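You operate a simulated robot arm through the tools that you are given. There is no shell and no other tool. Be economical: measure what you need, move in short steps, check, and stop when the job is done.

You are at the controls of a simulated robot arm. One attempt, no reset.

JOB
Seal the spoon bag of medium film and lay it in Kimelu Ramen's tray.
Fine: heat as the sealer's chart gives for that film and left there, bag mid-tray, mouth under the bar, one stroke, sealer tray back out; the other bags stay open where they lie. Where these are worked on the way, their far stop is far enough and under half their travel is too little: sealer tray.

It is judged by the outcome, as a careful person would: the job done as asked, and still so three seconds after it is handed in. It fails if anything else is knocked over, pushed out of place, dropped, spilled or broken. Lids that push on must go on centred and level and be pressed home; caps that screw on are set level and turned clockwise until they are tight.

ROBOT AND FRAMES
A 6-joint arm with a two-finger gripper on a trunk, on a base that drives. Base frame: it is fixed to the floor where the robot stands at the start and does not move with it; the origin is under the middle of the robot, x ahead of it, y to its left, z up; the surface under the hand at the start is at about z = 0.84. Lengths are in m, angles in degrees, forces in N, time in s.
Its first joint turns from -166.0 to 166.0 degrees. Places, roughly: bag sealer [0.6, 0.5, 0.9]; front white tray [0.5, 0.9, 0.8]; front white tray of the bagging bench [0.5, 0.9, 0.8]; heat dial [0.5, 0.2, 0.9]; rear white tray [0.7, 0.9, 0.8]; sealer tray [0.5, 0.4, 0.8]; tray of the bag sealer [0.5, 0.4, 0.9]. Payload 3.43 kg.
The TCP is the grasp point between the finger pads, 0.02 m short of the fingertips. In the tool frame z runs along the fingers and y along their closing line. Largest opening 0.19 m; the body of the gripper starts 0.248 m behind the TCP.
Orientation is that of the tool frame in the base frame, as a unit quaternion [x, y, z, w]. With the fingers straight down and closing along the base's y, the tool's x points along the base's -x, its y along +y and its z along -z.

CONTROLS
- The arm moves only by the tool step_arm. Its argument "commands" is one flat list of numbers, 7 for each row, row after row: the turn, a rotation vector about the tool's x, y, z in rad, then the shift along the tool's x, y, z in m, then the closure, from 0 (fully open) to 1 (shut). In form: [rx, ry, rz, x, y, z, claw, rx, ry, rz, x, y, z, claw, ...]. A call has 1 to 10 rows; each row shifts and turns the commanded pose from where the row before left it, along the tool's axes as they then stand. Each row takes 0.2 s and may step no farther than 0.05 m and 8.6 degrees from the row before; otherwise, or with a gripper value out of range, the whole call is refused. Where a pose cannot be reached the arm comes as near as it can. A force on the tool above 90 N (or 10 N above the force at the start of the call, whichever is more), or a blocked arm, ends the call early, and 0.2 s more pass. The fingers move at their own pace (about 0.153 m/s each) and stop on an object; they squeeze with about 32 N. The grip force told is the motor's: it shows also when the fingers shut on nothing. Time passes only in rows, and 0.2 s behind the last, so rows that do not move let the fingers close. It gives the time, the measured TCP pose, the force on the tool (base axes), the opening and the grip force at its end, in the units of the frame above (readings bear some noise), with the torque about the TCP (base axes, N m) and any sound that the robot's microphone picked up, and new pictures: "pictures" is both (left out), scene, wrist or none.
- Cameras (640 x 400 px; columns grow to the right, rows downward): "scene" is now at [0.0688, 0.2352, 1.6451]; the picture's right is [0.21, -0.98, -0.00], its down [-0.52, -0.11, -0.85] and it looks along [0.83, 0.17, -0.53] (base axes); focal length 216 px, centre (320, 200). "wrist" rides on the gripper at [0.071, -0.008, -0.288] in the tool frame; the picture's right is [0.12, 0.99, 0.00], its down [-0.96, 0.12, -0.25] and it looks along [-0.25, 0.03, 0.97] (tool axes); focal length 261 px, centre (320, 200).
- raise_lower(by): slides the trunk up (or, below 0, down) by that many m; the arm and the scene camera ride with it, the base frame stays. It gives what a move gives, with no picture.
- base_move(legs): drives the robot by 1 to 6 legs, each [ahead, turn to the left] in m and degrees, along the robot's own axes; the way and the turn of a leg run together, so that a leg with both is an arc; at most 1.5 m and 180 degrees a leg. The arm and the cameras ride along, it lands a little off, and it stops where it bumps. It gives what a move gives, and a new picture of the scene camera.
- aim_head(pan, tilt): turns the head with the scene camera to pan (to the left, within 120 degrees either way) and tilt (down, from -29 to 69), counted from straight ahead of the robot. It gives what a move gives, and a new picture of the scene camera.
- locate(camera, pixels): for up to 12 pixels [column, row] of the newest picture of that camera ("zoom" is the newest enlarged one), the place [x, y, z] in the base frame of the surface seen there, good to about 0.002 m. The clock stands still meanwhile.
- close_up(camera, box): a new picture of the part [left, top, right, bottom] of that camera's present view, enlarged. The clock stands still meanwhile.
- hand_in(): hands the job in; it is judged then, once.

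Work in short steps. Measure before you move; look again where a grasp or a placing could have gone wrong, and mend it. You have 80 turns and 260 pictures in all, those below and enlarged ones among them. Open the gripper and draw the arm clear of the work before you hand the job in, unless the task says otherwise; then end with one line.

The tools are called after "Emit:" as name(argument=value, ...) on one line, values as JSON. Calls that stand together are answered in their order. step_arm: Moves the arm, as the interface text tells. Its arguments: {"type":"object","properties":{"commands":{"type":"array"},"pictures":{"type":"string","enum":["both","scene","wrist","none"]}},"required":["commands"]} The other tools are called the same way: raise_lower (by) slides the trunk up or down; base_move (legs) drives the base; aim_head (pan, tilt) turns the head that bears the scene camera; locate (camera, pixels) gives the place of the surface under pixels of a picture; close_up (camera, box) takes an enlarged picture of a part of a camera's view; hand_in () hands the job in.

At the start:

```text
time: 0.0
ee_pos: [0.5368, 0.3191, 1.1784]
tcp_rot: [-0.001, 1.0, 0.0, -0.003]
wrist_force: [0.5, -0.3, -0.3]
ft_torque: [-0.01, -0.01, 0.01]
grip_width: 0.1899
gripper_force: 0.1
trunk travel left (down, up): [-0.2, 0.24]
robot x, y, heading: [-0.001, 0.0055, -0.0]
head pan, tilt: [47.6, 68.8]
```

scene: 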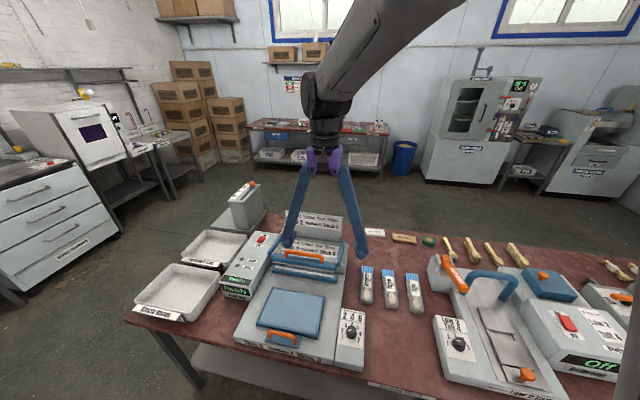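
wrist: 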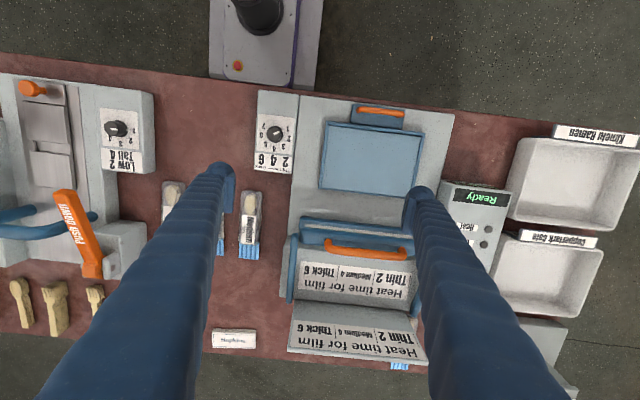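

I begin by reading the chart, dial and bag labels in enlarged views.

Emit:
close_up(camera="wrist", box=[280, 210, 440, 370])

Emit:
close_up(camera="scene", box=[330, 240, 450, 380])

Emit:
close_up(camera="scene", box=[120, 200, 370, 370])

Emit:
close_up(camera="wrist", box=[240, 80, 460, 220])

```text
2.50 times, centred on (360, 290) of wrist
```

zoom: 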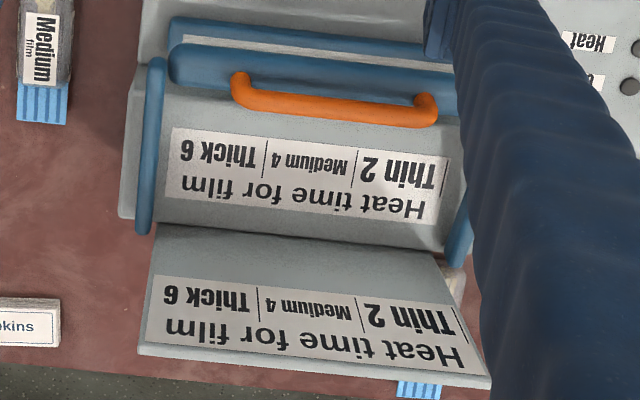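

```text
2.86 times, centred on (390, 310) of scene
```

zoom: 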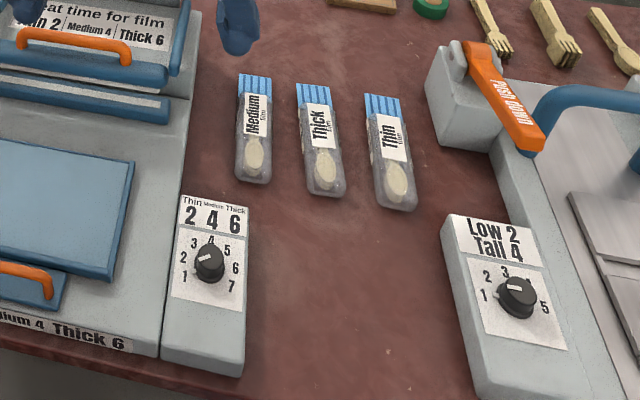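

```text
2.35 times, centred on (245, 285) of scene
```

zoom: 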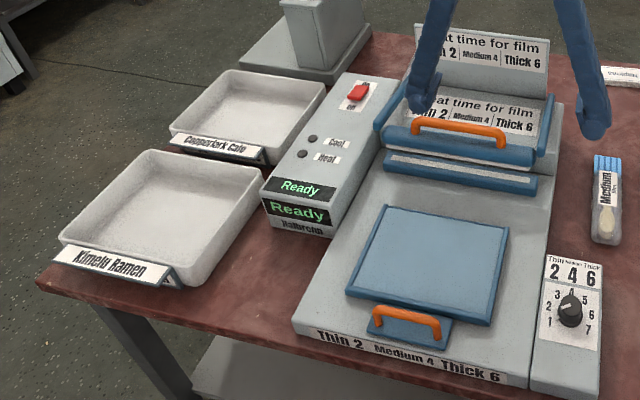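

```text
2.86 times, centred on (350, 150) of wrist
```

zoom: 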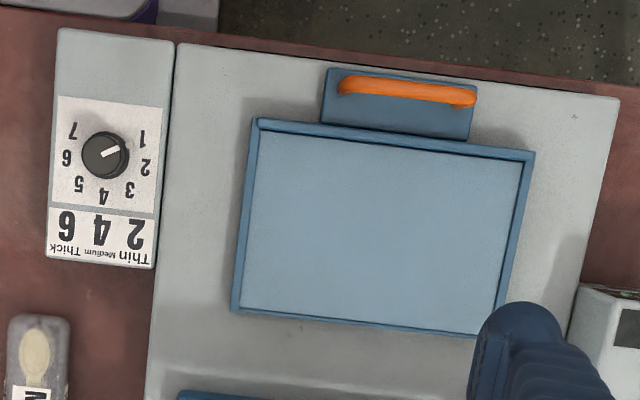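

The dial pointer sits near 1.6; it needs 4. I now measure the dial, bags, tray, bar and Kimelu tray.

Emit:
locate(camera="wrist", pixels=[[276, 134], [282, 131], [275, 118], [249, 195], [247, 255], [380, 111], [323, 121], [323, 186], [423, 133], [411, 196], [368, 252], [330, 243]])

Emit:
locate(camera="scene", pixels=[[366, 268], [366, 300], [389, 272], [392, 307], [415, 276], [417, 308], [283, 338], [310, 256], [180, 290], [350, 330], [240, 283], [310, 272]])

Emit:
close_up(camera="scene", box=[350, 255, 430, 320])

Emit:
close_up(camera="scene", box=[260, 200, 360, 290])

```text
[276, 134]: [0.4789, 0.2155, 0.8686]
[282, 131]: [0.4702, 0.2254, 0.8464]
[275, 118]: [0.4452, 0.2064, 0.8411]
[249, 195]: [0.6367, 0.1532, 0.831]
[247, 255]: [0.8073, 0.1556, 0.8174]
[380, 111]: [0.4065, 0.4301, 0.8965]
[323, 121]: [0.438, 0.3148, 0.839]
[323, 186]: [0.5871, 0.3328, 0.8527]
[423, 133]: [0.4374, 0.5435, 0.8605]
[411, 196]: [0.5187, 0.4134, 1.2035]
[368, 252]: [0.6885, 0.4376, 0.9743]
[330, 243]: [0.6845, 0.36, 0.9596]
```

```text
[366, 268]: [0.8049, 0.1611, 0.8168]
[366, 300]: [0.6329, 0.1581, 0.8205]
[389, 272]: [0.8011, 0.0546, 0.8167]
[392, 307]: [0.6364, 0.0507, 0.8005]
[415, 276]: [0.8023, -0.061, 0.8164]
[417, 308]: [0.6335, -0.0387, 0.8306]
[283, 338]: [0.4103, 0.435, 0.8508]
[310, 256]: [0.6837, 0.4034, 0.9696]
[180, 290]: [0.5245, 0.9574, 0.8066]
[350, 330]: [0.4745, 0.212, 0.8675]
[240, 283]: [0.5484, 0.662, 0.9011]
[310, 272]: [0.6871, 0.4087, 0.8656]
```

```text
6.15 times, centred on (390, 288) of scene
```

zoom: 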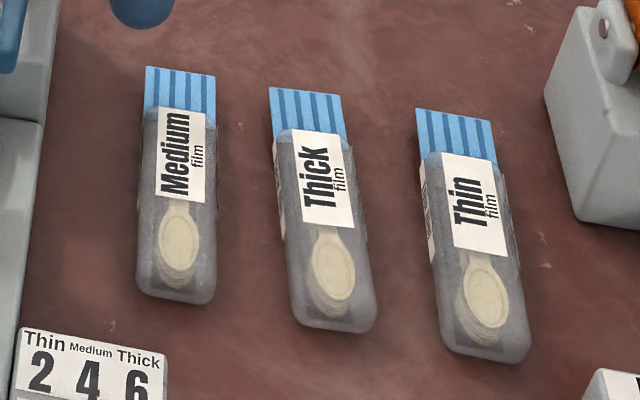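

```text
4.44 times, centred on (310, 245) of scene
```

zoom: 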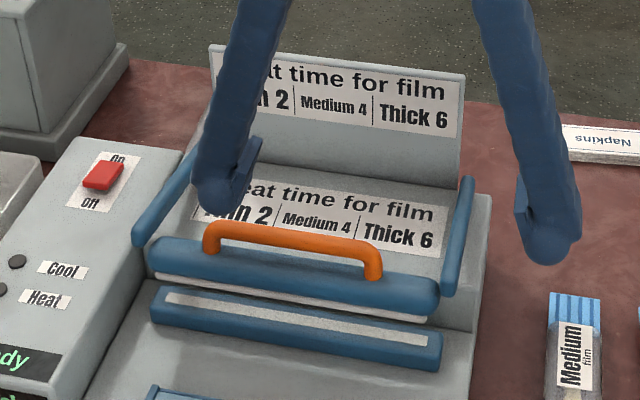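

The medium spoon bag is at (0.72, 0.158), with its blue mouth facing the sealer side (+x). I go above the dial at about (0.475, 0.213) for a closer look.

Emit:
step_arm(commands=[0, 0, 0, 0.0155, -0.0265, 0.03, 0.4, 0, 0, 0, 0.0155, -0.0265, 0.03, 0.4, 0, 0, 0, 0.0155, -0.0265, 0.03, 0.4, 0, 0, 0, 0.0155, -0.0265, 0.03, 0.4, 0, 0, 0, 0, 0, 0.03, 0.5, 0, 0, 0, 0, 0, 0, 0.5], pictures="both")

```text
time: 1.4
ee_pos: [0.4738, 0.2142, 1.0287]
tcp_rot: [0.0, 1.0, -0.002, -0.002]
wrist_force: [0.8, -0.7, 0.6]
ft_torque: [-0.07, 0.02, 0.0]
grip_width: 0.0952
gripper_force: 0.2
trunk travel left (down, up): [-0.2, 0.24]
robot x, y, heading: [-0.0024, 0.0056, 0.0]
head pan, tilt: [47.6, 68.8]
```

scene: 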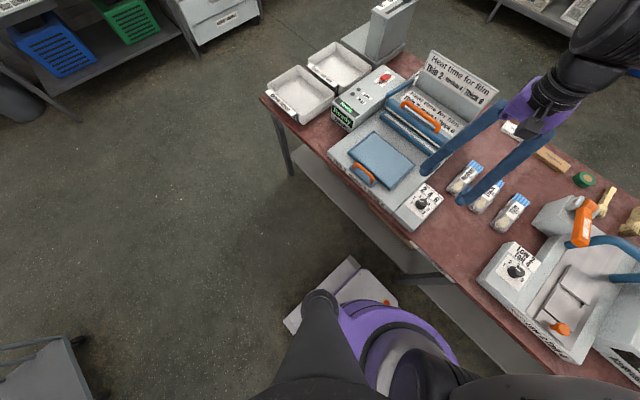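
wrist: 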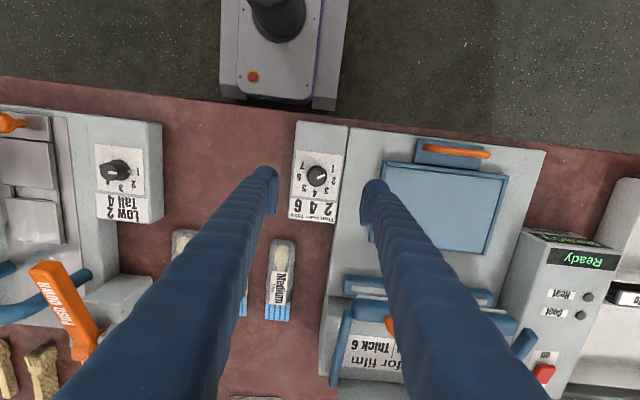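

Next I enlarge the dial view and aim the head back at the bench.

Emit:
close_up(camera="wrist", box=[270, 120, 370, 230])

Emit:
aim_head(pan=25, tilt=42)

Emit:
locate(camera="wrist", pixels=[[317, 176], [312, 168], [322, 183], [307, 177], [300, 200], [320, 205], [326, 165], [303, 155], [320, 135], [278, 248], [281, 300], [280, 318]])

```text
3.64 times, centred on (320, 175) of wrist
```

zoom: 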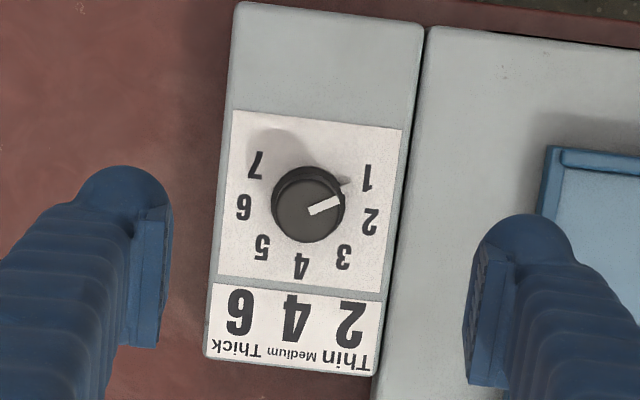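

```text
time: 2.3
ee_pos: [0.4753, 0.2131, 1.0278]
tcp_rot: [-0.001, 1.0, -0.001, -0.002]
wrist_force: [0.1, 0.2, -0.5]
ft_torque: [-0.02, -0.01, 0.0]
grip_width: 0.0953
gripper_force: 0.1
trunk travel left (down, up): [-0.2, 0.24]
robot x, y, heading: [-0.0005, 0.0061, -0.0]
head pan, tilt: [25.0, 42.0]
```

scene: 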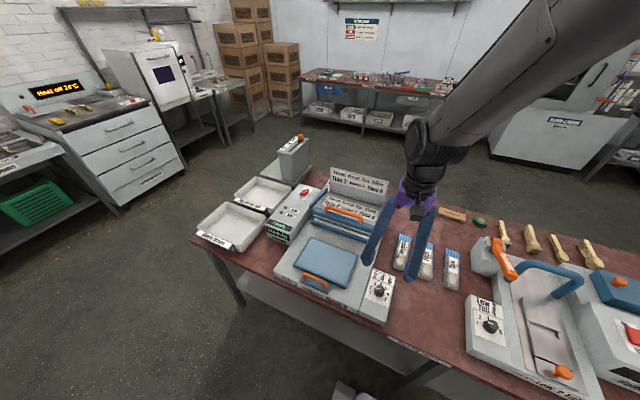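

```text
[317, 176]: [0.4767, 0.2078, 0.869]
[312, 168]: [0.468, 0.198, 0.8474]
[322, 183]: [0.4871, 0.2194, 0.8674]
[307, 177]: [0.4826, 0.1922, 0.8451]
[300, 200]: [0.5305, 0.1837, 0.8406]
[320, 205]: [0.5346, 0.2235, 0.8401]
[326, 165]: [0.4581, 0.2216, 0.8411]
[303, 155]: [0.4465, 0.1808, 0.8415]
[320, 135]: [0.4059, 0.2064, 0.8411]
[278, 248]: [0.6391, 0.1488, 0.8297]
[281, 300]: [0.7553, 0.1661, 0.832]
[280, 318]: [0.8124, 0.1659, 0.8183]
```

The pointer is at about 1, and 4 is some 123° clockwise. I locate the knob's centre precisely.

Emit:
locate(camera="zoom", pixels=[[280, 210], [338, 212], [309, 184], [309, 238], [309, 208], [340, 199], [302, 265], [367, 178], [244, 206], [370, 221], [346, 182], [256, 164]])

Emit:
close_up(camera="scene", box=[355, 260, 405, 315])

```text
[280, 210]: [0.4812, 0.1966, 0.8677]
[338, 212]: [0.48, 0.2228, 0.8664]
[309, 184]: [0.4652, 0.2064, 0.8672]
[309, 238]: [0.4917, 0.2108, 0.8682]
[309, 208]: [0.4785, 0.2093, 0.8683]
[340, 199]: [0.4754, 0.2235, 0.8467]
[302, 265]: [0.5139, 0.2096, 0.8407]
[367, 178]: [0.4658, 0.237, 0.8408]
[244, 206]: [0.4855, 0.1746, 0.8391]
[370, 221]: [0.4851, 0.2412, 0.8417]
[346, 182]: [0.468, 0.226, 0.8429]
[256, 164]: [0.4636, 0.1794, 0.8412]
```

```text
7.27 times, centred on (380, 288) of scene
```

zoom: 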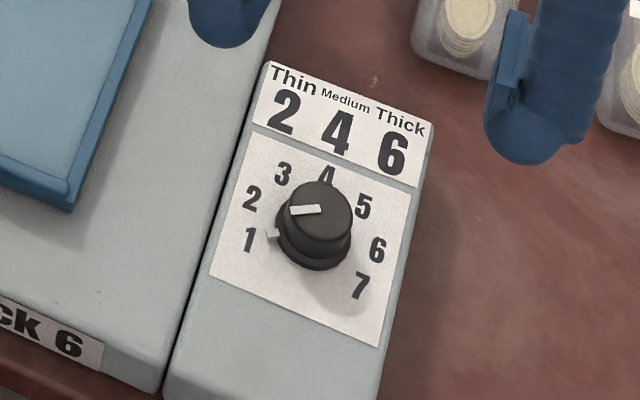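

Knob centre is (0.4785, 0.2095) with its top at z 0.868. I pre-turn −60° while centring, then descend with the fingers open.

Emit:
step_arm(commands=[0, 0, 0, -0.0032, -0.0036, 0, 0.5, 0, 0, -0.1496, 0, 0, 0, 0.55, 0, 0, -0.1496, 0, 0, 0, 0.6, 0, 0, -0.1496, 0, 0, 0, 0.6, 0, 0, -0.1496, 0, 0, 0, 0.6, 0, 0, -0.1496, 0, 0, 0, 0.6, 0, 0, -0.1496, 0, 0, 0, 0.6, 0, 0, -0.1496, 0, 0, 0.03, 0.6, 0, 0, 0, 0, 0, 0.04, 0.6, 0, 0, 0, 0, 0, 0.04, 0.6], pictures="wrist")

```text
time: 4.5
ee_pos: [0.477, 0.2087, 0.9168]
tcp_rot: [-0.501, 0.866, 0.0, -0.003]
wrist_force: [0.5, -0.2, -0.1]
ft_torque: [0.01, 0.03, -0.01]
grip_width: 0.0757
gripper_force: 0.1
trunk travel left (down, up): [-0.2, 0.24]
robot x, y, heading: [0.0002, 0.004, 0.0]
head pan, tilt: [25.0, 42.0]
```

wrist: 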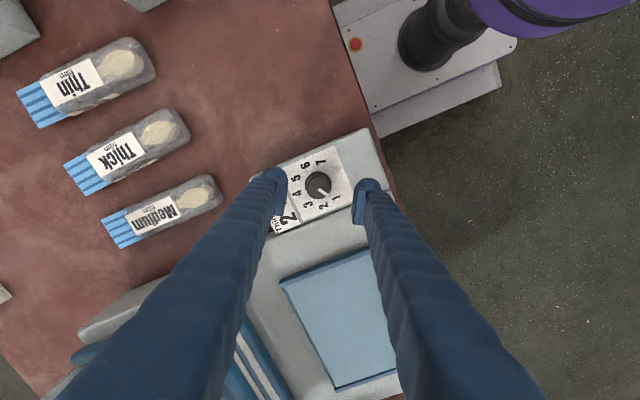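

Centred over the knob; I descend 0.05, close, and keep the grip.

Emit:
step_arm(commands=[0, 0, 0, 0, 0, 0.03, 0.6, 0, 0, 0, 0, 0, 0.02, 0.6, 0, 0, 0, 0, 0, 0, 0.9, 0, 0, 0, 0, 0, 0, 0.9, 0, 0, 0, 0, 0, 0, 0.9], pictures="wrist")

```text
time: 5.7
ee_pos: [0.4785, 0.2082, 0.8687]
tcp_rot: [-0.501, 0.866, 0.0, -0.002]
wrist_force: [21.2, -10.1, 0.6]
ft_torque: [-0.2, -0.15, 0.06]
grip_width: 0.0324
gripper_force: 11.6
trunk travel left (down, up): [-0.2, 0.24]
robot x, y, heading: [-0.0037, 0.0089, -0.2]
head pan, tilt: [25.0, 42.0]
```

wrist: 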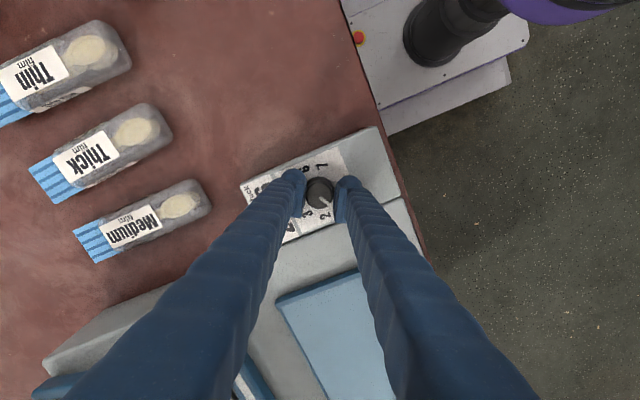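

Gripped with a slight sideways load, so I shift 1.5 mm to ease it and turn 120° clockwise in steps.

Emit:
step_arm(commands=[0, 0, 0, 0, -0.0015, 0, 0.9, 0, 0, 0.149, 0, 0, 0, 0.9, 0, 0, 0.149, 0, 0, 0, 0.9, 0, 0, 0.149, 0, 0, 0, 0.9, 0, 0, 0.149, 0, 0, 0, 0.9, 0, 0, 0.149, 0, 0, 0, 0.9, 0, 0, 0.149, 0, 0, 0, 0.9, 0, 0, 0.149, 0, 0, 0, 0.9, 0, 0, 0, 0, 0, 0, 0.9], pictures="wrist")

```text
time: 7.7
ee_pos: [0.4772, 0.2076, 0.8684]
tcp_rot: [-0.002, 1.0, -0.002, -0.002]
wrist_force: [1.2, -11.3, -13.6]
ft_torque: [-0.08, 0.03, -0.1]
grip_width: 0.03
gripper_force: 45.5
trunk travel left (down, up): [-0.2, 0.24]
robot x, y, heading: [-0.0011, 0.0032, 0.0]
head pan, tilt: [25.0, 42.0]
```

wrist: 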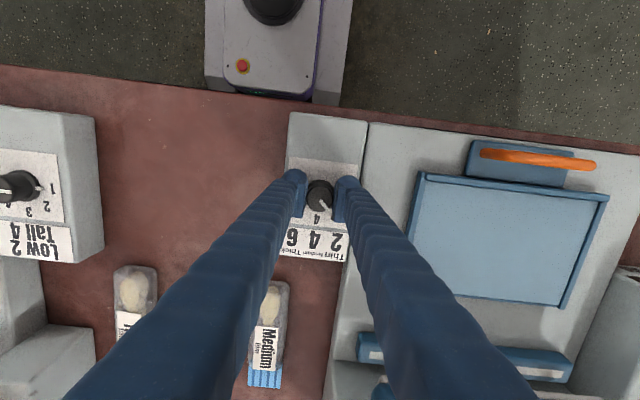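

The knob turns with the grip, and the pointer is now near 2.5. I turn the second half.

Emit:
step_arm(commands=[0, 0, 0.15, 0, 0, 0, 0.9, 0, 0, 0.15, 0, 0, 0, 0.9, 0, 0, 0.15, 0, 0, 0, 0.9, 0, 0, 0.15, 0, 0, 0, 0.9, 0, 0, 0.15, 0, 0, 0, 0.9, 0, 0, 0.15, 0, 0, 0, 0.9, 0, 0, 0.1, 0, 0, 0, 0.9, 0, 0, 0, 0, 0, 0, 0.9], pictures="wrist")

Emit:
close_up(camera="wrist", box=[270, 140, 370, 240])

Emit:
close_up(camera="scene", box=[355, 260, 405, 315])

```text
time: 9.5
ee_pos: [0.4768, 0.2097, 0.8703]
tcp_rot: [0.478, 0.879, -0.001, -0.001]
wrist_force: [-8.4, 6.1, -19.4]
ft_torque: [0.16, 0.11, -0.03]
grip_width: 0.0298
gripper_force: 45.6
trunk travel left (down, up): [-0.2, 0.24]
robot x, y, heading: [0.002, 0.0055, -0.1]
head pan, tilt: [25.0, 42.0]
```

wrist: 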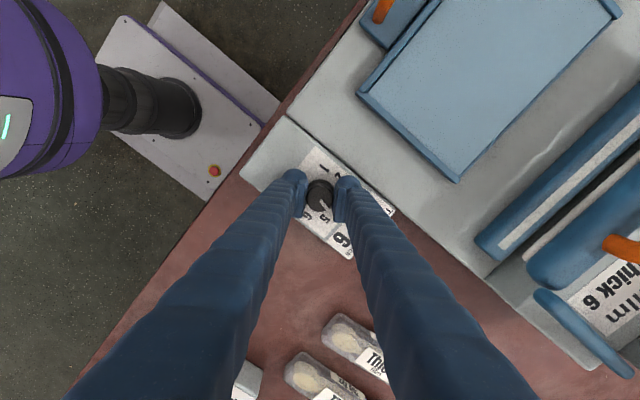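

```text
4.00 times, centred on (320, 190) of wrist
```

zoom: 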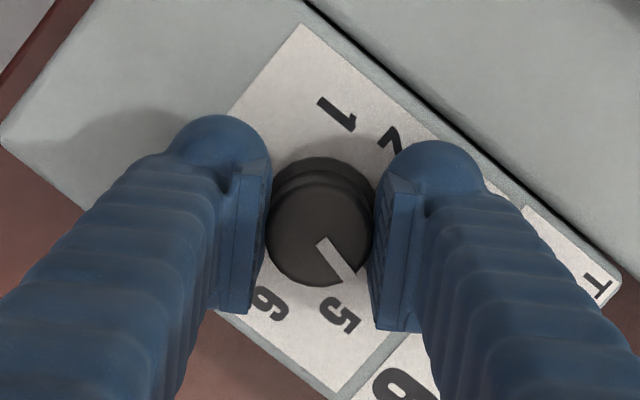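

```text
7.27 times, centred on (380, 288) of scene
```

zoom: 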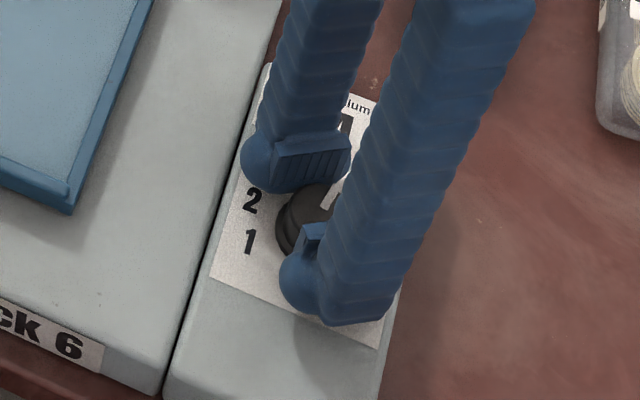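

The pointer seems close to 4. I release and rise to check it.

Emit:
step_arm(commands=[0, 0, 0, 0, 0, 0, 0.6, 0, 0, 0, 0, 0, 0, 0.6, 0, 0, 0, 0, 0, -0.04, 0.6, 0, 0, -0.149, 0, 0, -0.04, 0.6, 0, 0, -0.149, 0, 0, 0, 0.6, 0, 0, -0.149, 0, 0, 0, 0.6, 0, 0, -0.149, 0, 0, 0, 0.6, 0, 0, -0.149, 0, 0, 0, 0.6, 0, 0, -0.149, 0, 0, 0, 0.6, 0, 0, -0.102, 0, 0, 0, 0.6], pictures="wrist")

Emit:
close_up(camera="wrist", box=[270, 140, 370, 240])

Emit:
close_up(camera="scene", box=[355, 260, 405, 315])

```text
time: 11.7
ee_pos: [0.4799, 0.2085, 0.9498]
tcp_rot: [-0.002, 1.0, -0.001, -0.003]
wrist_force: [0.1, 0.0, -0.5]
ft_torque: [0.01, -0.03, 0.0]
grip_width: 0.0758
gripper_force: 0.0
trunk travel left (down, up): [-0.2, 0.24]
robot x, y, heading: [0.0018, 0.007, -0.1]
head pan, tilt: [25.0, 42.0]
```

wrist: 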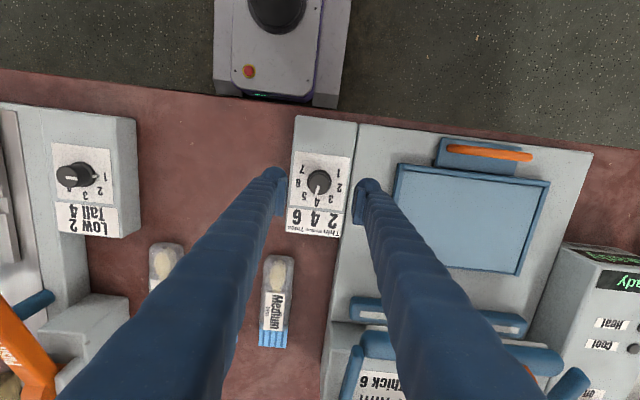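

```text
4.00 times, centred on (320, 190) of wrist
```

zoom: 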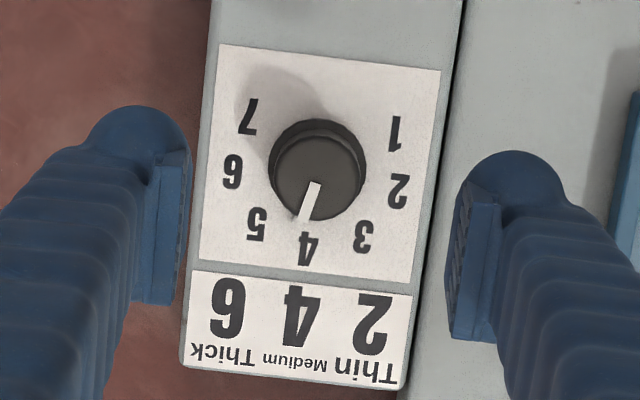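

```text
7.27 times, centred on (380, 288) of scene
```

zoom: 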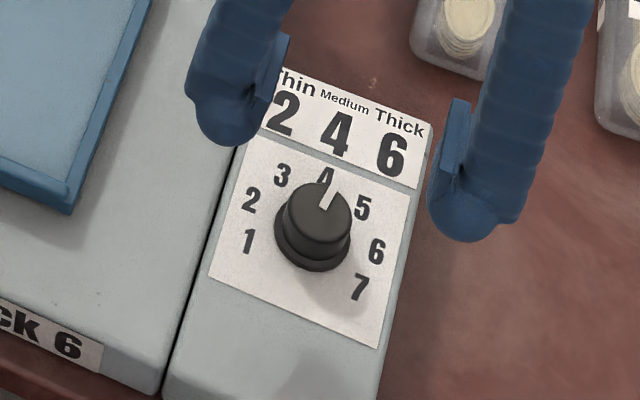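

I measure the pointer's ends to determine its exact angle.

Emit:
locate(camera="wrist", pixels=[[318.5, 188], [316, 195], [309, 182], [328, 182], [319, 175], [316, 202], [339, 173], [297, 183]])

Emit:
locate(camera="zoom", pixels=[[325, 207], [335, 192], [326, 175], [338, 188], [296, 210], [348, 210], [362, 207], [281, 174]])

Emit:
close_up(camera="wrist", box=[295, 155, 345, 205])

```text
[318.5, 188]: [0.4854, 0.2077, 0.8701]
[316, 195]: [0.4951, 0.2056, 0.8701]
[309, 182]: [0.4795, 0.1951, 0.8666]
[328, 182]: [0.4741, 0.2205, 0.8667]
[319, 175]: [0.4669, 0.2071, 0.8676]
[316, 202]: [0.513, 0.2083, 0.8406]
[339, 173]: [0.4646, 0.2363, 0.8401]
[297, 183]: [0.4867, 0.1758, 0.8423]
```

```text
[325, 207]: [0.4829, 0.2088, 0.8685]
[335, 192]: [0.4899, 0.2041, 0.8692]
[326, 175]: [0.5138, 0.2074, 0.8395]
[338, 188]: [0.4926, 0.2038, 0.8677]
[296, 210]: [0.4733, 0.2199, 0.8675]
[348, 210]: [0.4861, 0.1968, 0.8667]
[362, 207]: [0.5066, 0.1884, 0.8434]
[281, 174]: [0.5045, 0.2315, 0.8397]
```

```text
8.00 times, centred on (320, 180) of wrist
```

zoom: 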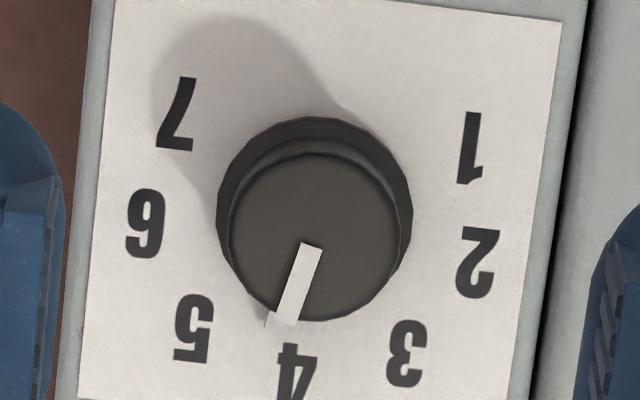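

The pointer is about 12° past 4. I regrip and turn it back by about 12.5°.

Emit:
step_arm(commands=[0, 0, 0, 0, 0, 0.04, 0.6, 0, 0, 0, 0, 0, 0.042, 0.6, 0, 0, 0, 0, 0, 0, 0.9, 0, 0, 0, 0, 0, 0, 0.9, 0, 0, 0, 0, 0, 0, 0.9, 0, 0, -0.109, 0, 0, 0, 0.9, 0, 0, -0.109, 0, 0, 0, 0.9, 0, 0, 0, 0, 0, 0, 0.9], pictures="none")

Emit:
step_arm(commands=[0, 0, 0, 0, 0, 0, 0.6, 0, 0, 0, 0, 0, 0, 0.6, 0, 0, 0, 0, 0, -0.042, 0.6, 0, 0, 0.109, 0, 0, -0.04, 0.6, 0, 0, 0.109, 0, 0, 0, 0.6, 0, 0, 0, 0, 0, 0, 0.6], pictures="wrist")

Emit:
close_up(camera="wrist", box=[295, 155, 345, 205])

Emit:
close_up(camera="scene", box=[355, 260, 405, 315])

```text
time: 13.5
ee_pos: [0.4776, 0.2067, 0.8672]
tcp_rot: [-0.11, 0.994, 0.0, -0.004]
wrist_force: [1.9, -25.7, -13.3]
ft_torque: [-0.25, 0.18, -0.05]
grip_width: 0.0302
gripper_force: 45.4
trunk travel left (down, up): [-0.2, 0.24]
robot x, y, heading: [-0.0008, 0.0062, -0.1]
head pan, tilt: [25.0, 42.0]
```

```text
time: 14.9
ee_pos: [0.4798, 0.2082, 0.9499]
tcp_rot: [-0.001, 1.0, -0.002, -0.002]
wrist_force: [0.0, 1.1, 0.3]
ft_torque: [-0.02, -0.03, 0.04]
grip_width: 0.0758
gripper_force: 0.0
trunk travel left (down, up): [-0.2, 0.24]
robot x, y, heading: [-0.0009, 0.0057, 0.1]
head pan, tilt: [25.0, 42.0]
```

wrist: 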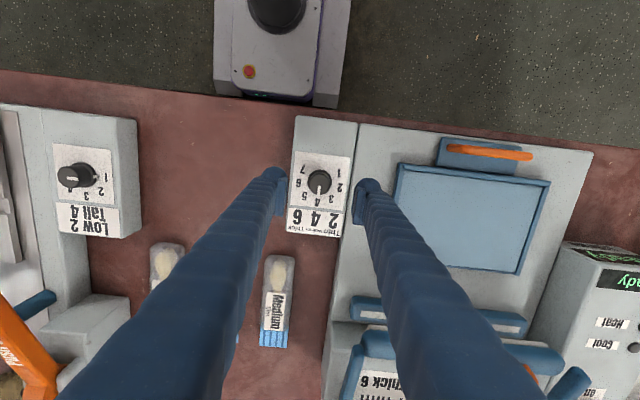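

```text
8.00 times, centred on (320, 180) of wrist
```

zoom: 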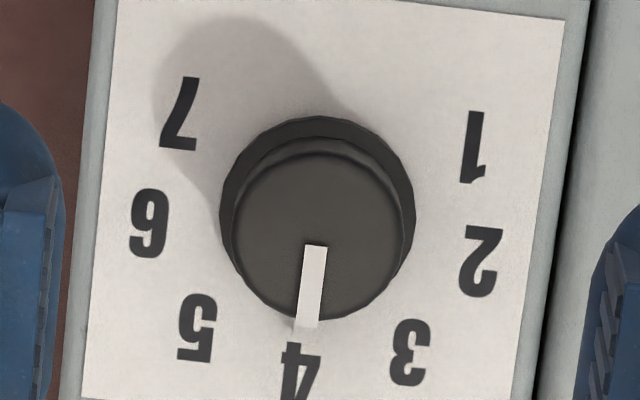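

```text
7.27 times, centred on (380, 288) of scene
```

zoom: 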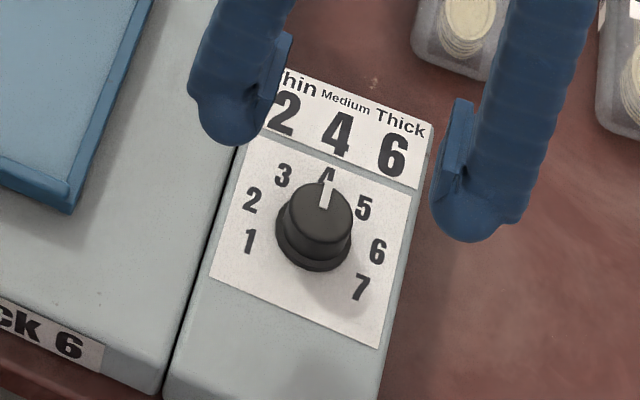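

Dial is at 4. Now I move above the medium bag to measure it closely.

Emit:
step_arm(commands=[0, 0, 0, -0.045, -0.01, -0.02, 0.6, 0, 0, 0, -0.045, -0.01, -0.02, 0.6, 0, 0, 0, -0.045, -0.01, -0.02, 0.6, 0, 0, 0, -0.045, -0.01, -0.02, 0.6, 0, 0, 0, -0.045, -0.01, -0.02, 0.6, 0, 0, 0, 0, 0, 0, 0.6], pictures="both")

Emit:
close_up(camera="wrist", box=[260, 110, 380, 270])

```text
refused: row 1 steps farther than a row can; nothing moved
```

```text
2.50 times, centred on (320, 190) of wrist
```

zoom: 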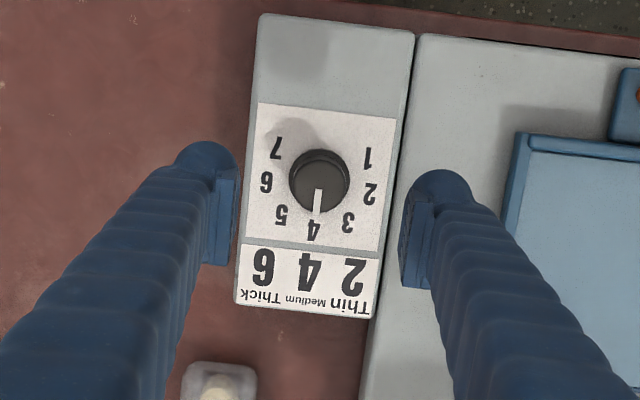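

That row was too long, so I use smaller steps.

Emit:
step_arm(commands=[0, 0, 0, -0.038, -0.008, -0.02, 0.6, 0, 0, 0, -0.038, -0.008, -0.02, 0.6, 0, 0, 0, -0.038, -0.008, -0.02, 0.6, 0, 0, 0, -0.038, -0.008, -0.02, 0.6, 0, 0, 0, -0.038, -0.009, -0.02, 0.6, 0, 0, 0, -0.038, -0.009, 0, 0.6, 0, 0, 0, 0, 0, 0, 0.6], pictures="both")

Emit:
close_up(camera="wrist", box=[260, 110, 380, 270])

```text
time: 16.5
ee_pos: [0.7054, 0.1584, 1.0482]
tcp_rot: [-0.001, 1.0, -0.001, -0.002]
wrist_force: [-0.1, 0.4, -1.0]
ft_torque: [0.02, 0.03, 0.02]
grip_width: 0.0762
gripper_force: 0.0
trunk travel left (down, up): [-0.2, 0.24]
robot x, y, heading: [-0.0039, 0.0059, 0.0]
head pan, tilt: [25.0, 42.0]
```

scene: 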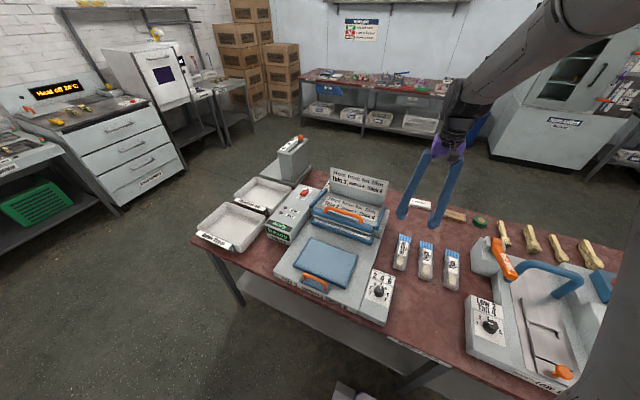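
wrist: 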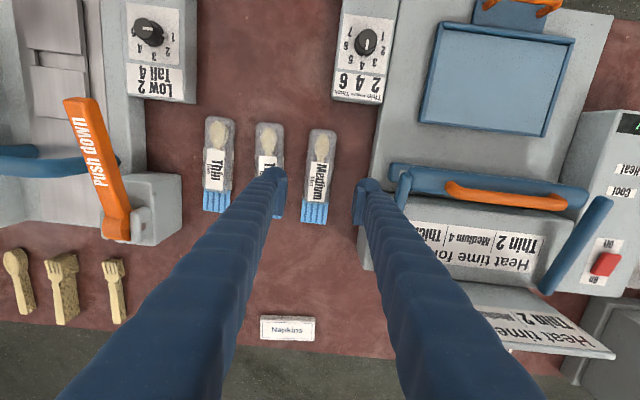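

```text
2.50 times, centred on (320, 190) of wrist
```

zoom: 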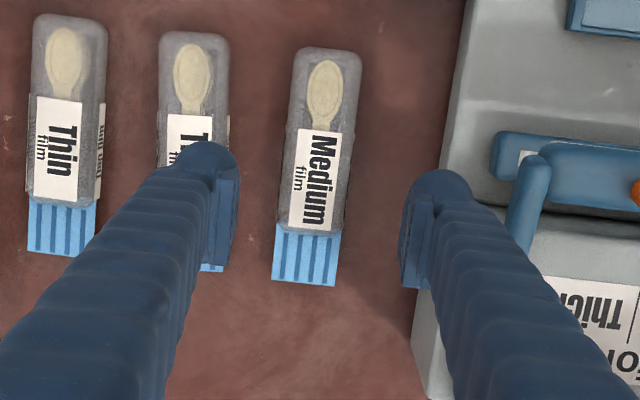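

I measure the bag's outline in the zoom.

Emit:
locate(camera="zoom", pixels=[[328, 52], [297, 140], [355, 140], [285, 215], [346, 215], [274, 245], [341, 245], [303, 278], [275, 276], [335, 283], [320, 130], [315, 180]])

Emit:
locate(camera="wrist", pixels=[[310, 260], [440, 30], [570, 45], [424, 115], [546, 130], [495, 80], [455, 188], [520, 195], [400, 185], [575, 210], [490, 178], [500, 25]])

```text
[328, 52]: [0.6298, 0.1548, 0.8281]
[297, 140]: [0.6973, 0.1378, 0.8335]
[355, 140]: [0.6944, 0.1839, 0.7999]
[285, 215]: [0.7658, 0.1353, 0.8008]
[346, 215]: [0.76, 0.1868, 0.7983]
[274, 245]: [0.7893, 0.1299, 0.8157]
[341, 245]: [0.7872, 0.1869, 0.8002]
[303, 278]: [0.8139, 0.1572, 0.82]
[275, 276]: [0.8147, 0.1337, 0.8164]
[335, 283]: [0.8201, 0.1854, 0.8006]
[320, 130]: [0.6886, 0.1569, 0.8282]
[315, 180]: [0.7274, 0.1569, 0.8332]
```

```text
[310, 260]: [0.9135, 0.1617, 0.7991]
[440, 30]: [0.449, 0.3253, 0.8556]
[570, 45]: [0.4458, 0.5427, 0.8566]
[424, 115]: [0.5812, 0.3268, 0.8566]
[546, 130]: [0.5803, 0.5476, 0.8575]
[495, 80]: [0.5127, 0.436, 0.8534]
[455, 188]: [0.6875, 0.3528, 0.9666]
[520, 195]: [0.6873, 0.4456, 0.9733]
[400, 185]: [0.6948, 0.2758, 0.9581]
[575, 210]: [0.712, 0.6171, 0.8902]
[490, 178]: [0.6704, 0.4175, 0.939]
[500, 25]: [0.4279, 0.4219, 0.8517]
```

The bag body spans x 0.622–0.775 and y 0.134–0.181, with the mouth flap to 0.816. I descend on the body's middle at (0.698, 0.158).

Emit:
step_arm(commands=[0, 0, 0, 0.007, 0, 0.045, 0.6, 0, 0, 0, 0, 0, 0.045, 0.6, 0, 0, 0, 0, 0, 0.045, 0.6, 0, 0, 0, 0, 0, 0.045, 0.6, 0, 0, 0, 0, 0, 0.03, 0.6, 0, 0, 0, 0, 0, 0, 0.6], pictures="both")

```text
time: 17.9
ee_pos: [0.6996, 0.159, 0.8394]
tcp_rot: [-0.001, 1.0, -0.001, -0.003]
wrist_force: [0.4, -0.1, -0.1]
ft_torque: [-0.03, -0.01, 0.02]
grip_width: 0.0759
gripper_force: 0.0
trunk travel left (down, up): [-0.2, 0.24]
robot x, y, heading: [0.0019, 0.0077, 0.0]
head pan, tilt: [25.0, 42.0]
```

scene: 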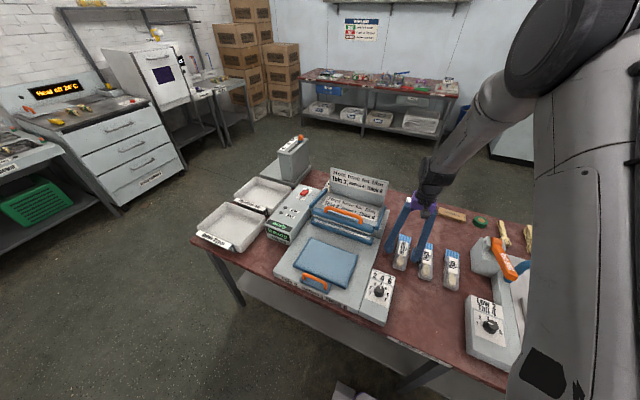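
wrist: 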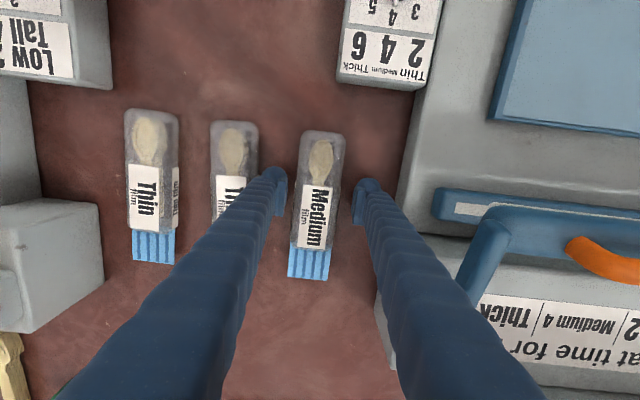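

The fingers straddle the bag with about 17 mm of clearance to the Thick bag. I descend 15 mm, close and lift slightly.

Emit:
step_arm(commands=[0, 0, 0, 0, 0, 0.015, 0.6, 0, 0, 0, 0, 0, 0, 0.8, 0, 0, 0, 0, 0, 0, 0.85, 0, 0, 0, 0, 0, 0, 0.85, 0, 0, 0, 0, 0, -0.02, 0.85, 0, 0, 0, 0, 0, -0.03, 0.85, 0, 0, 0, 0, 0, 0, 0.85], pictures="both")

```text
time: 19.5
ee_pos: [0.6996, 0.1585, 0.8753]
tcp_rot: [-0.001, 1.0, -0.001, -0.003]
wrist_force: [-0.8, 0.3, 0.7]
ft_torque: [-0.01, 0.06, -0.04]
grip_width: 0.0285
gripper_force: 0.1
trunk travel left (down, up): [-0.2, 0.24]
robot x, y, heading: [-0.0019, 0.0031, 0.1]
head pan, tilt: [25.0, 42.0]
```

scene: 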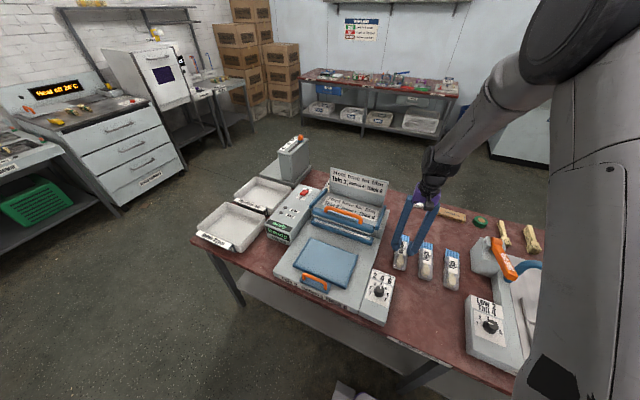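
wrist: 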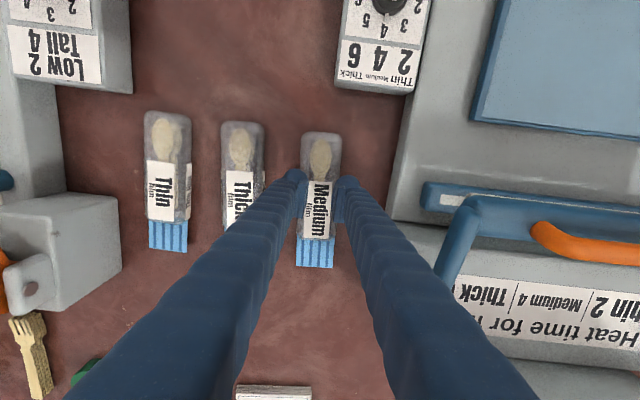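

The fingers reached 0.0285 m with no grip force and the bag stayed down, so it is narrower than I thought or I was too high. I look closely at it.

Emit:
close_up(camera="wrist", box=[270, 110, 370, 280])

Emit:
close_up(camera="scene", box=[380, 220, 450, 280])

Emit:
locate(camera="wrist", pixels=[[304, 150], [320, 150], [337, 150], [320, 200], [315, 255], [298, 255], [332, 255], [320, 136]])

```text
2.35 times, centred on (320, 195) of wrist
```

zoom: 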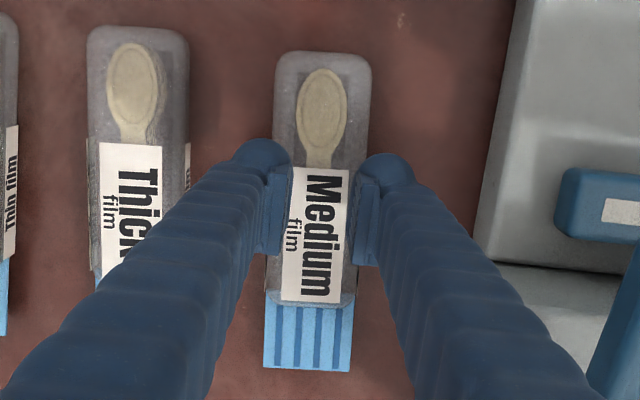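

```text
6.67 times, centred on (415, 250) of scene
```

zoom: 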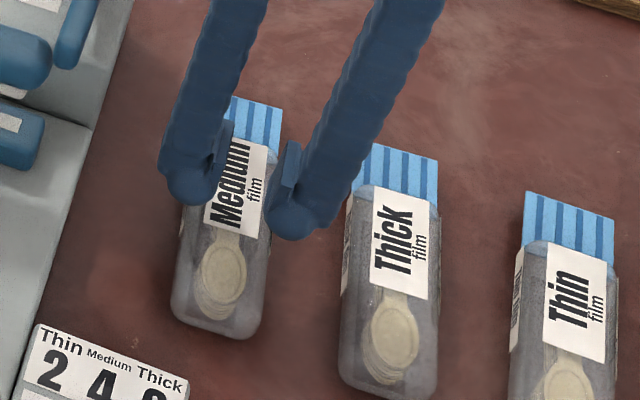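

```text
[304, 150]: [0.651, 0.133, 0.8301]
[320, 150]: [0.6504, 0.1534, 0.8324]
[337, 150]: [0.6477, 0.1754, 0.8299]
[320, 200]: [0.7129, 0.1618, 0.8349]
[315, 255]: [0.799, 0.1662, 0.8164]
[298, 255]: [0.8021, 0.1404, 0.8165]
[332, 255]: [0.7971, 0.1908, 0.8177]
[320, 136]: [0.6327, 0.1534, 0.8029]
```

The bag is 0.045 wide and now yawed about 5°, so it was touched and slipped. I reopen, turn −5°, go down slightly lower and close fully, reading the grip before lifting.

Emit:
step_arm(commands=[0, 0, 0, 0, 0, 0, 0.6, 0, 0, 0, 0, 0, 0, 0.6, 0, 0, -0.08, 0.002, -0.0005, 0.03, 0.6, 0, 0, 0, 0, 0, 0.023, 0.6, 0, 0, 0, 0, 0, 0, 0.6, 0, 0, 0, 0, 0, 0, 1, 0, 0, 0, 0, 0, 0, 1, 0, 0, 0, 0, 0, 0, 1], pictures="wrist")

Emit:
close_up(camera="wrist", box=[270, 110, 370, 280])

```text
time: 21.3
ee_pos: [0.6973, 0.1592, 0.8232]
tcp_rot: [-0.04, 0.999, -0.001, -0.003]
wrist_force: [0.0, 0.7, 0.1]
ft_torque: [-0.03, -0.02, 0.01]
grip_width: 0.0524
gripper_force: 31.5
trunk travel left (down, up): [-0.2, 0.24]
robot x, y, heading: [0.002, 0.0065, -0.1]
head pan, tilt: [25.0, 42.0]
```

wrist: 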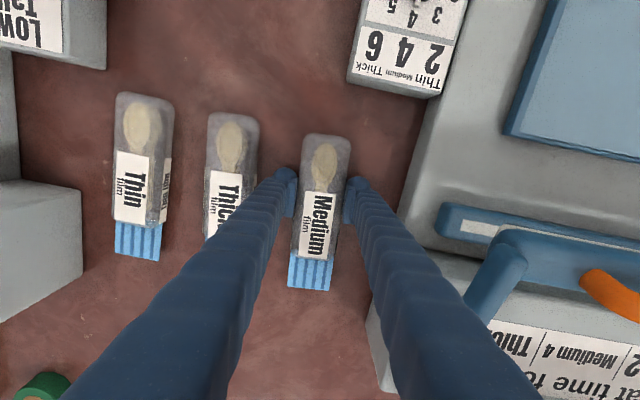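

```text
2.35 times, centred on (320, 195) of wrist
```

zoom: 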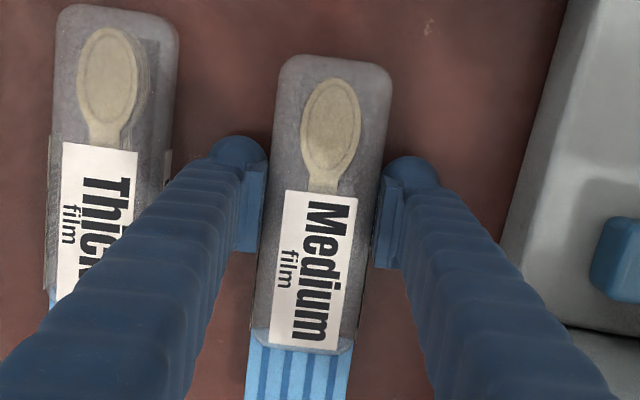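

Now it is gripped at 0.052 m with 31.5 N. I lift and check.

Emit:
step_arm(commands=[0, 0, 0, 0, 0, 0, 1, 0, 0, 0, 0, 0, -0.01, 1, 0, 0, 0, 0, 0, -0.02, 1, 0, 0, 0, 0, 0, -0.04, 1, 0, 0, 0, 0, 0, -0.04, 1, 0, 0, 0, 0, 0, 0, 1], pictures="both")

```text
time: 22.7
ee_pos: [0.6964, 0.1586, 0.9306]
tcp_rot: [-0.041, 0.999, 0.0, -0.002]
wrist_force: [-0.7, 0.0, -0.7]
ft_torque: [0.03, -0.02, 0.06]
grip_width: 0.052
gripper_force: 31.7
trunk travel left (down, up): [-0.2, 0.24]
robot x, y, heading: [-0.0021, 0.0051, 0.2]
head pan, tilt: [25.0, 42.0]
```

scene: 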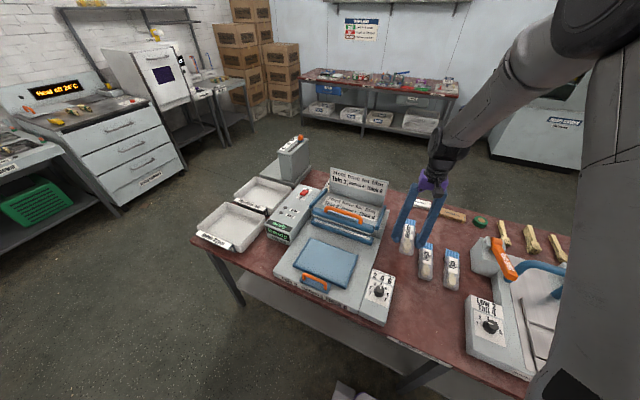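
wrist: 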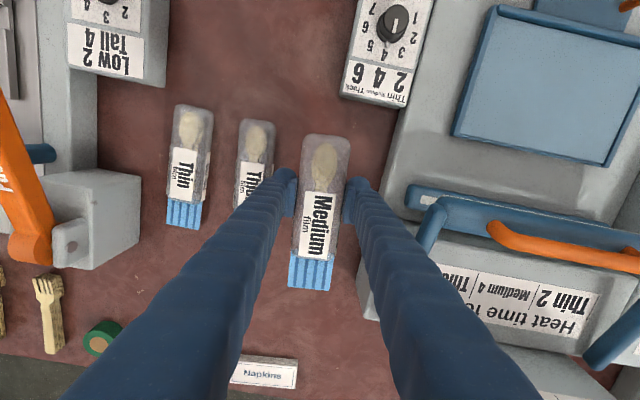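

The bag is held. I measure its ends relative to the TCP.

Emit:
locate(camera="wrist", pixels=[[327, 137], [325, 150], [318, 230], [315, 257], [309, 270], [309, 287], [302, 160], [349, 160], [291, 270], [330, 272]])

Emit:
close_up(camera="scene", box=[270, 160, 400, 310])

```text
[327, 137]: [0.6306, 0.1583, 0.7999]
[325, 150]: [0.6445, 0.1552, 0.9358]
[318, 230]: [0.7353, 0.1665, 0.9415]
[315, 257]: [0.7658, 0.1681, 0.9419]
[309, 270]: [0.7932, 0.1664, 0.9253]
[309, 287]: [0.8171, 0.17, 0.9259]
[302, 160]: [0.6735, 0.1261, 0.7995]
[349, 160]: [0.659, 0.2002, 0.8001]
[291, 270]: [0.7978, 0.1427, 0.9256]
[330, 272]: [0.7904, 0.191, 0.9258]
```

```text
2.67 times, centred on (335, 235) of scene
```

zoom: 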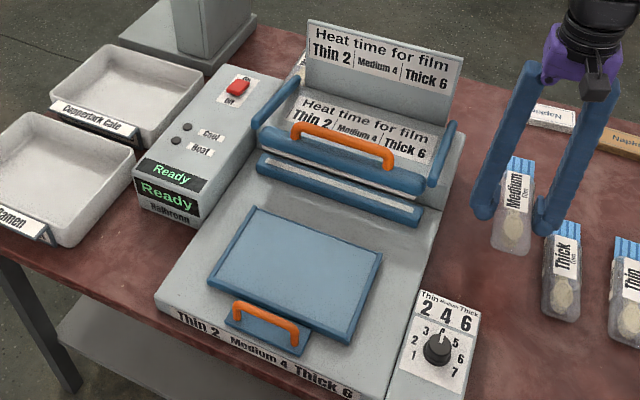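

Bag bottom is about 22 mm below the TCP, body centred on it and mouth +0.12 m ahead. I straighten, raise, and carry it toward the tray centre (0.513, 0.436).

Emit:
step_arm(commands=[0, 0, 0.083, 0, 0, -0.035, 1, 0, 0, 0, 0.02, 0, -0.035, 1, 0, 0, 0, 0.045, 0, 0, 1, 0, 0, 0, 0.045, 0.01, 0, 1, 0, 0, 0, 0.036, 0.03, 0, 1, 0, 0, 0, 0.037, 0.03, 0, 1, 0, 0, 0, 0, 0.045, 0, 1, 0, 0, 0, 0, 0.045, 0, 1, 0, 0, 0, 0, 0.045, 0, 1, 0, 0, 0, 0, 0.045, 0, 1], pictures="none")

Emit:
step_arm(commands=[0, 0, 0, 0, 0.027, 0, 1, 0, 0, 0, 0, 0, 0.04, 1, 0, 0, 0, 0, 0, 0.03, 1, 0, 0, 0, 0, 0, 0, 1], pictures="both")

```text
time: 24.9
ee_pos: [0.5153, 0.4075, 1.0031]
tcp_rot: [0.001, 1.0, -0.001, -0.003]
wrist_force: [-0.8, -0.8, -0.9]
ft_torque: [-0.01, 0.0, 0.02]
grip_width: 0.0524
gripper_force: 31.6
trunk travel left (down, up): [-0.2, 0.24]
robot x, y, heading: [-0.0039, 0.0036, -0.2]
head pan, tilt: [25.0, 42.0]
```

```text
time: 25.9
ee_pos: [0.5158, 0.4351, 0.9315]
tcp_rot: [0.001, 1.0, -0.002, -0.001]
wrist_force: [-0.2, -0.1, -0.2]
ft_torque: [0.06, 0.0, -0.01]
grip_width: 0.0524
gripper_force: 31.6
trunk travel left (down, up): [-0.2, 0.24]
robot x, y, heading: [0.0041, 0.0035, -0.0]
head pan, tilt: [25.0, 42.0]
```

scene: 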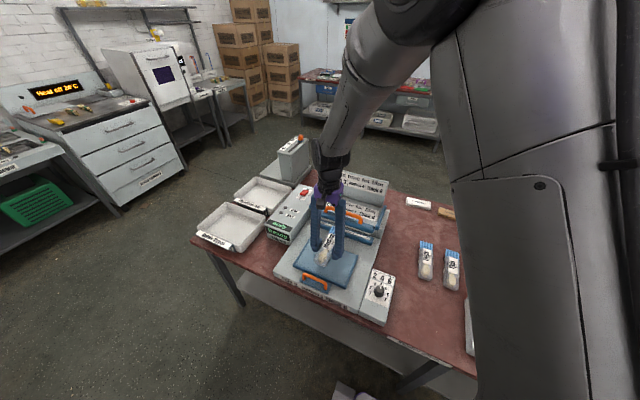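
wrist: 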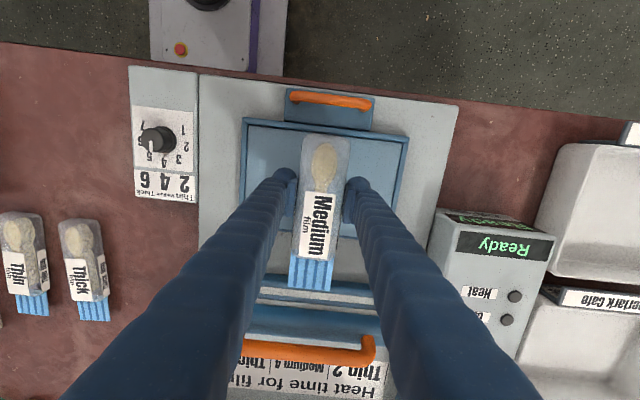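

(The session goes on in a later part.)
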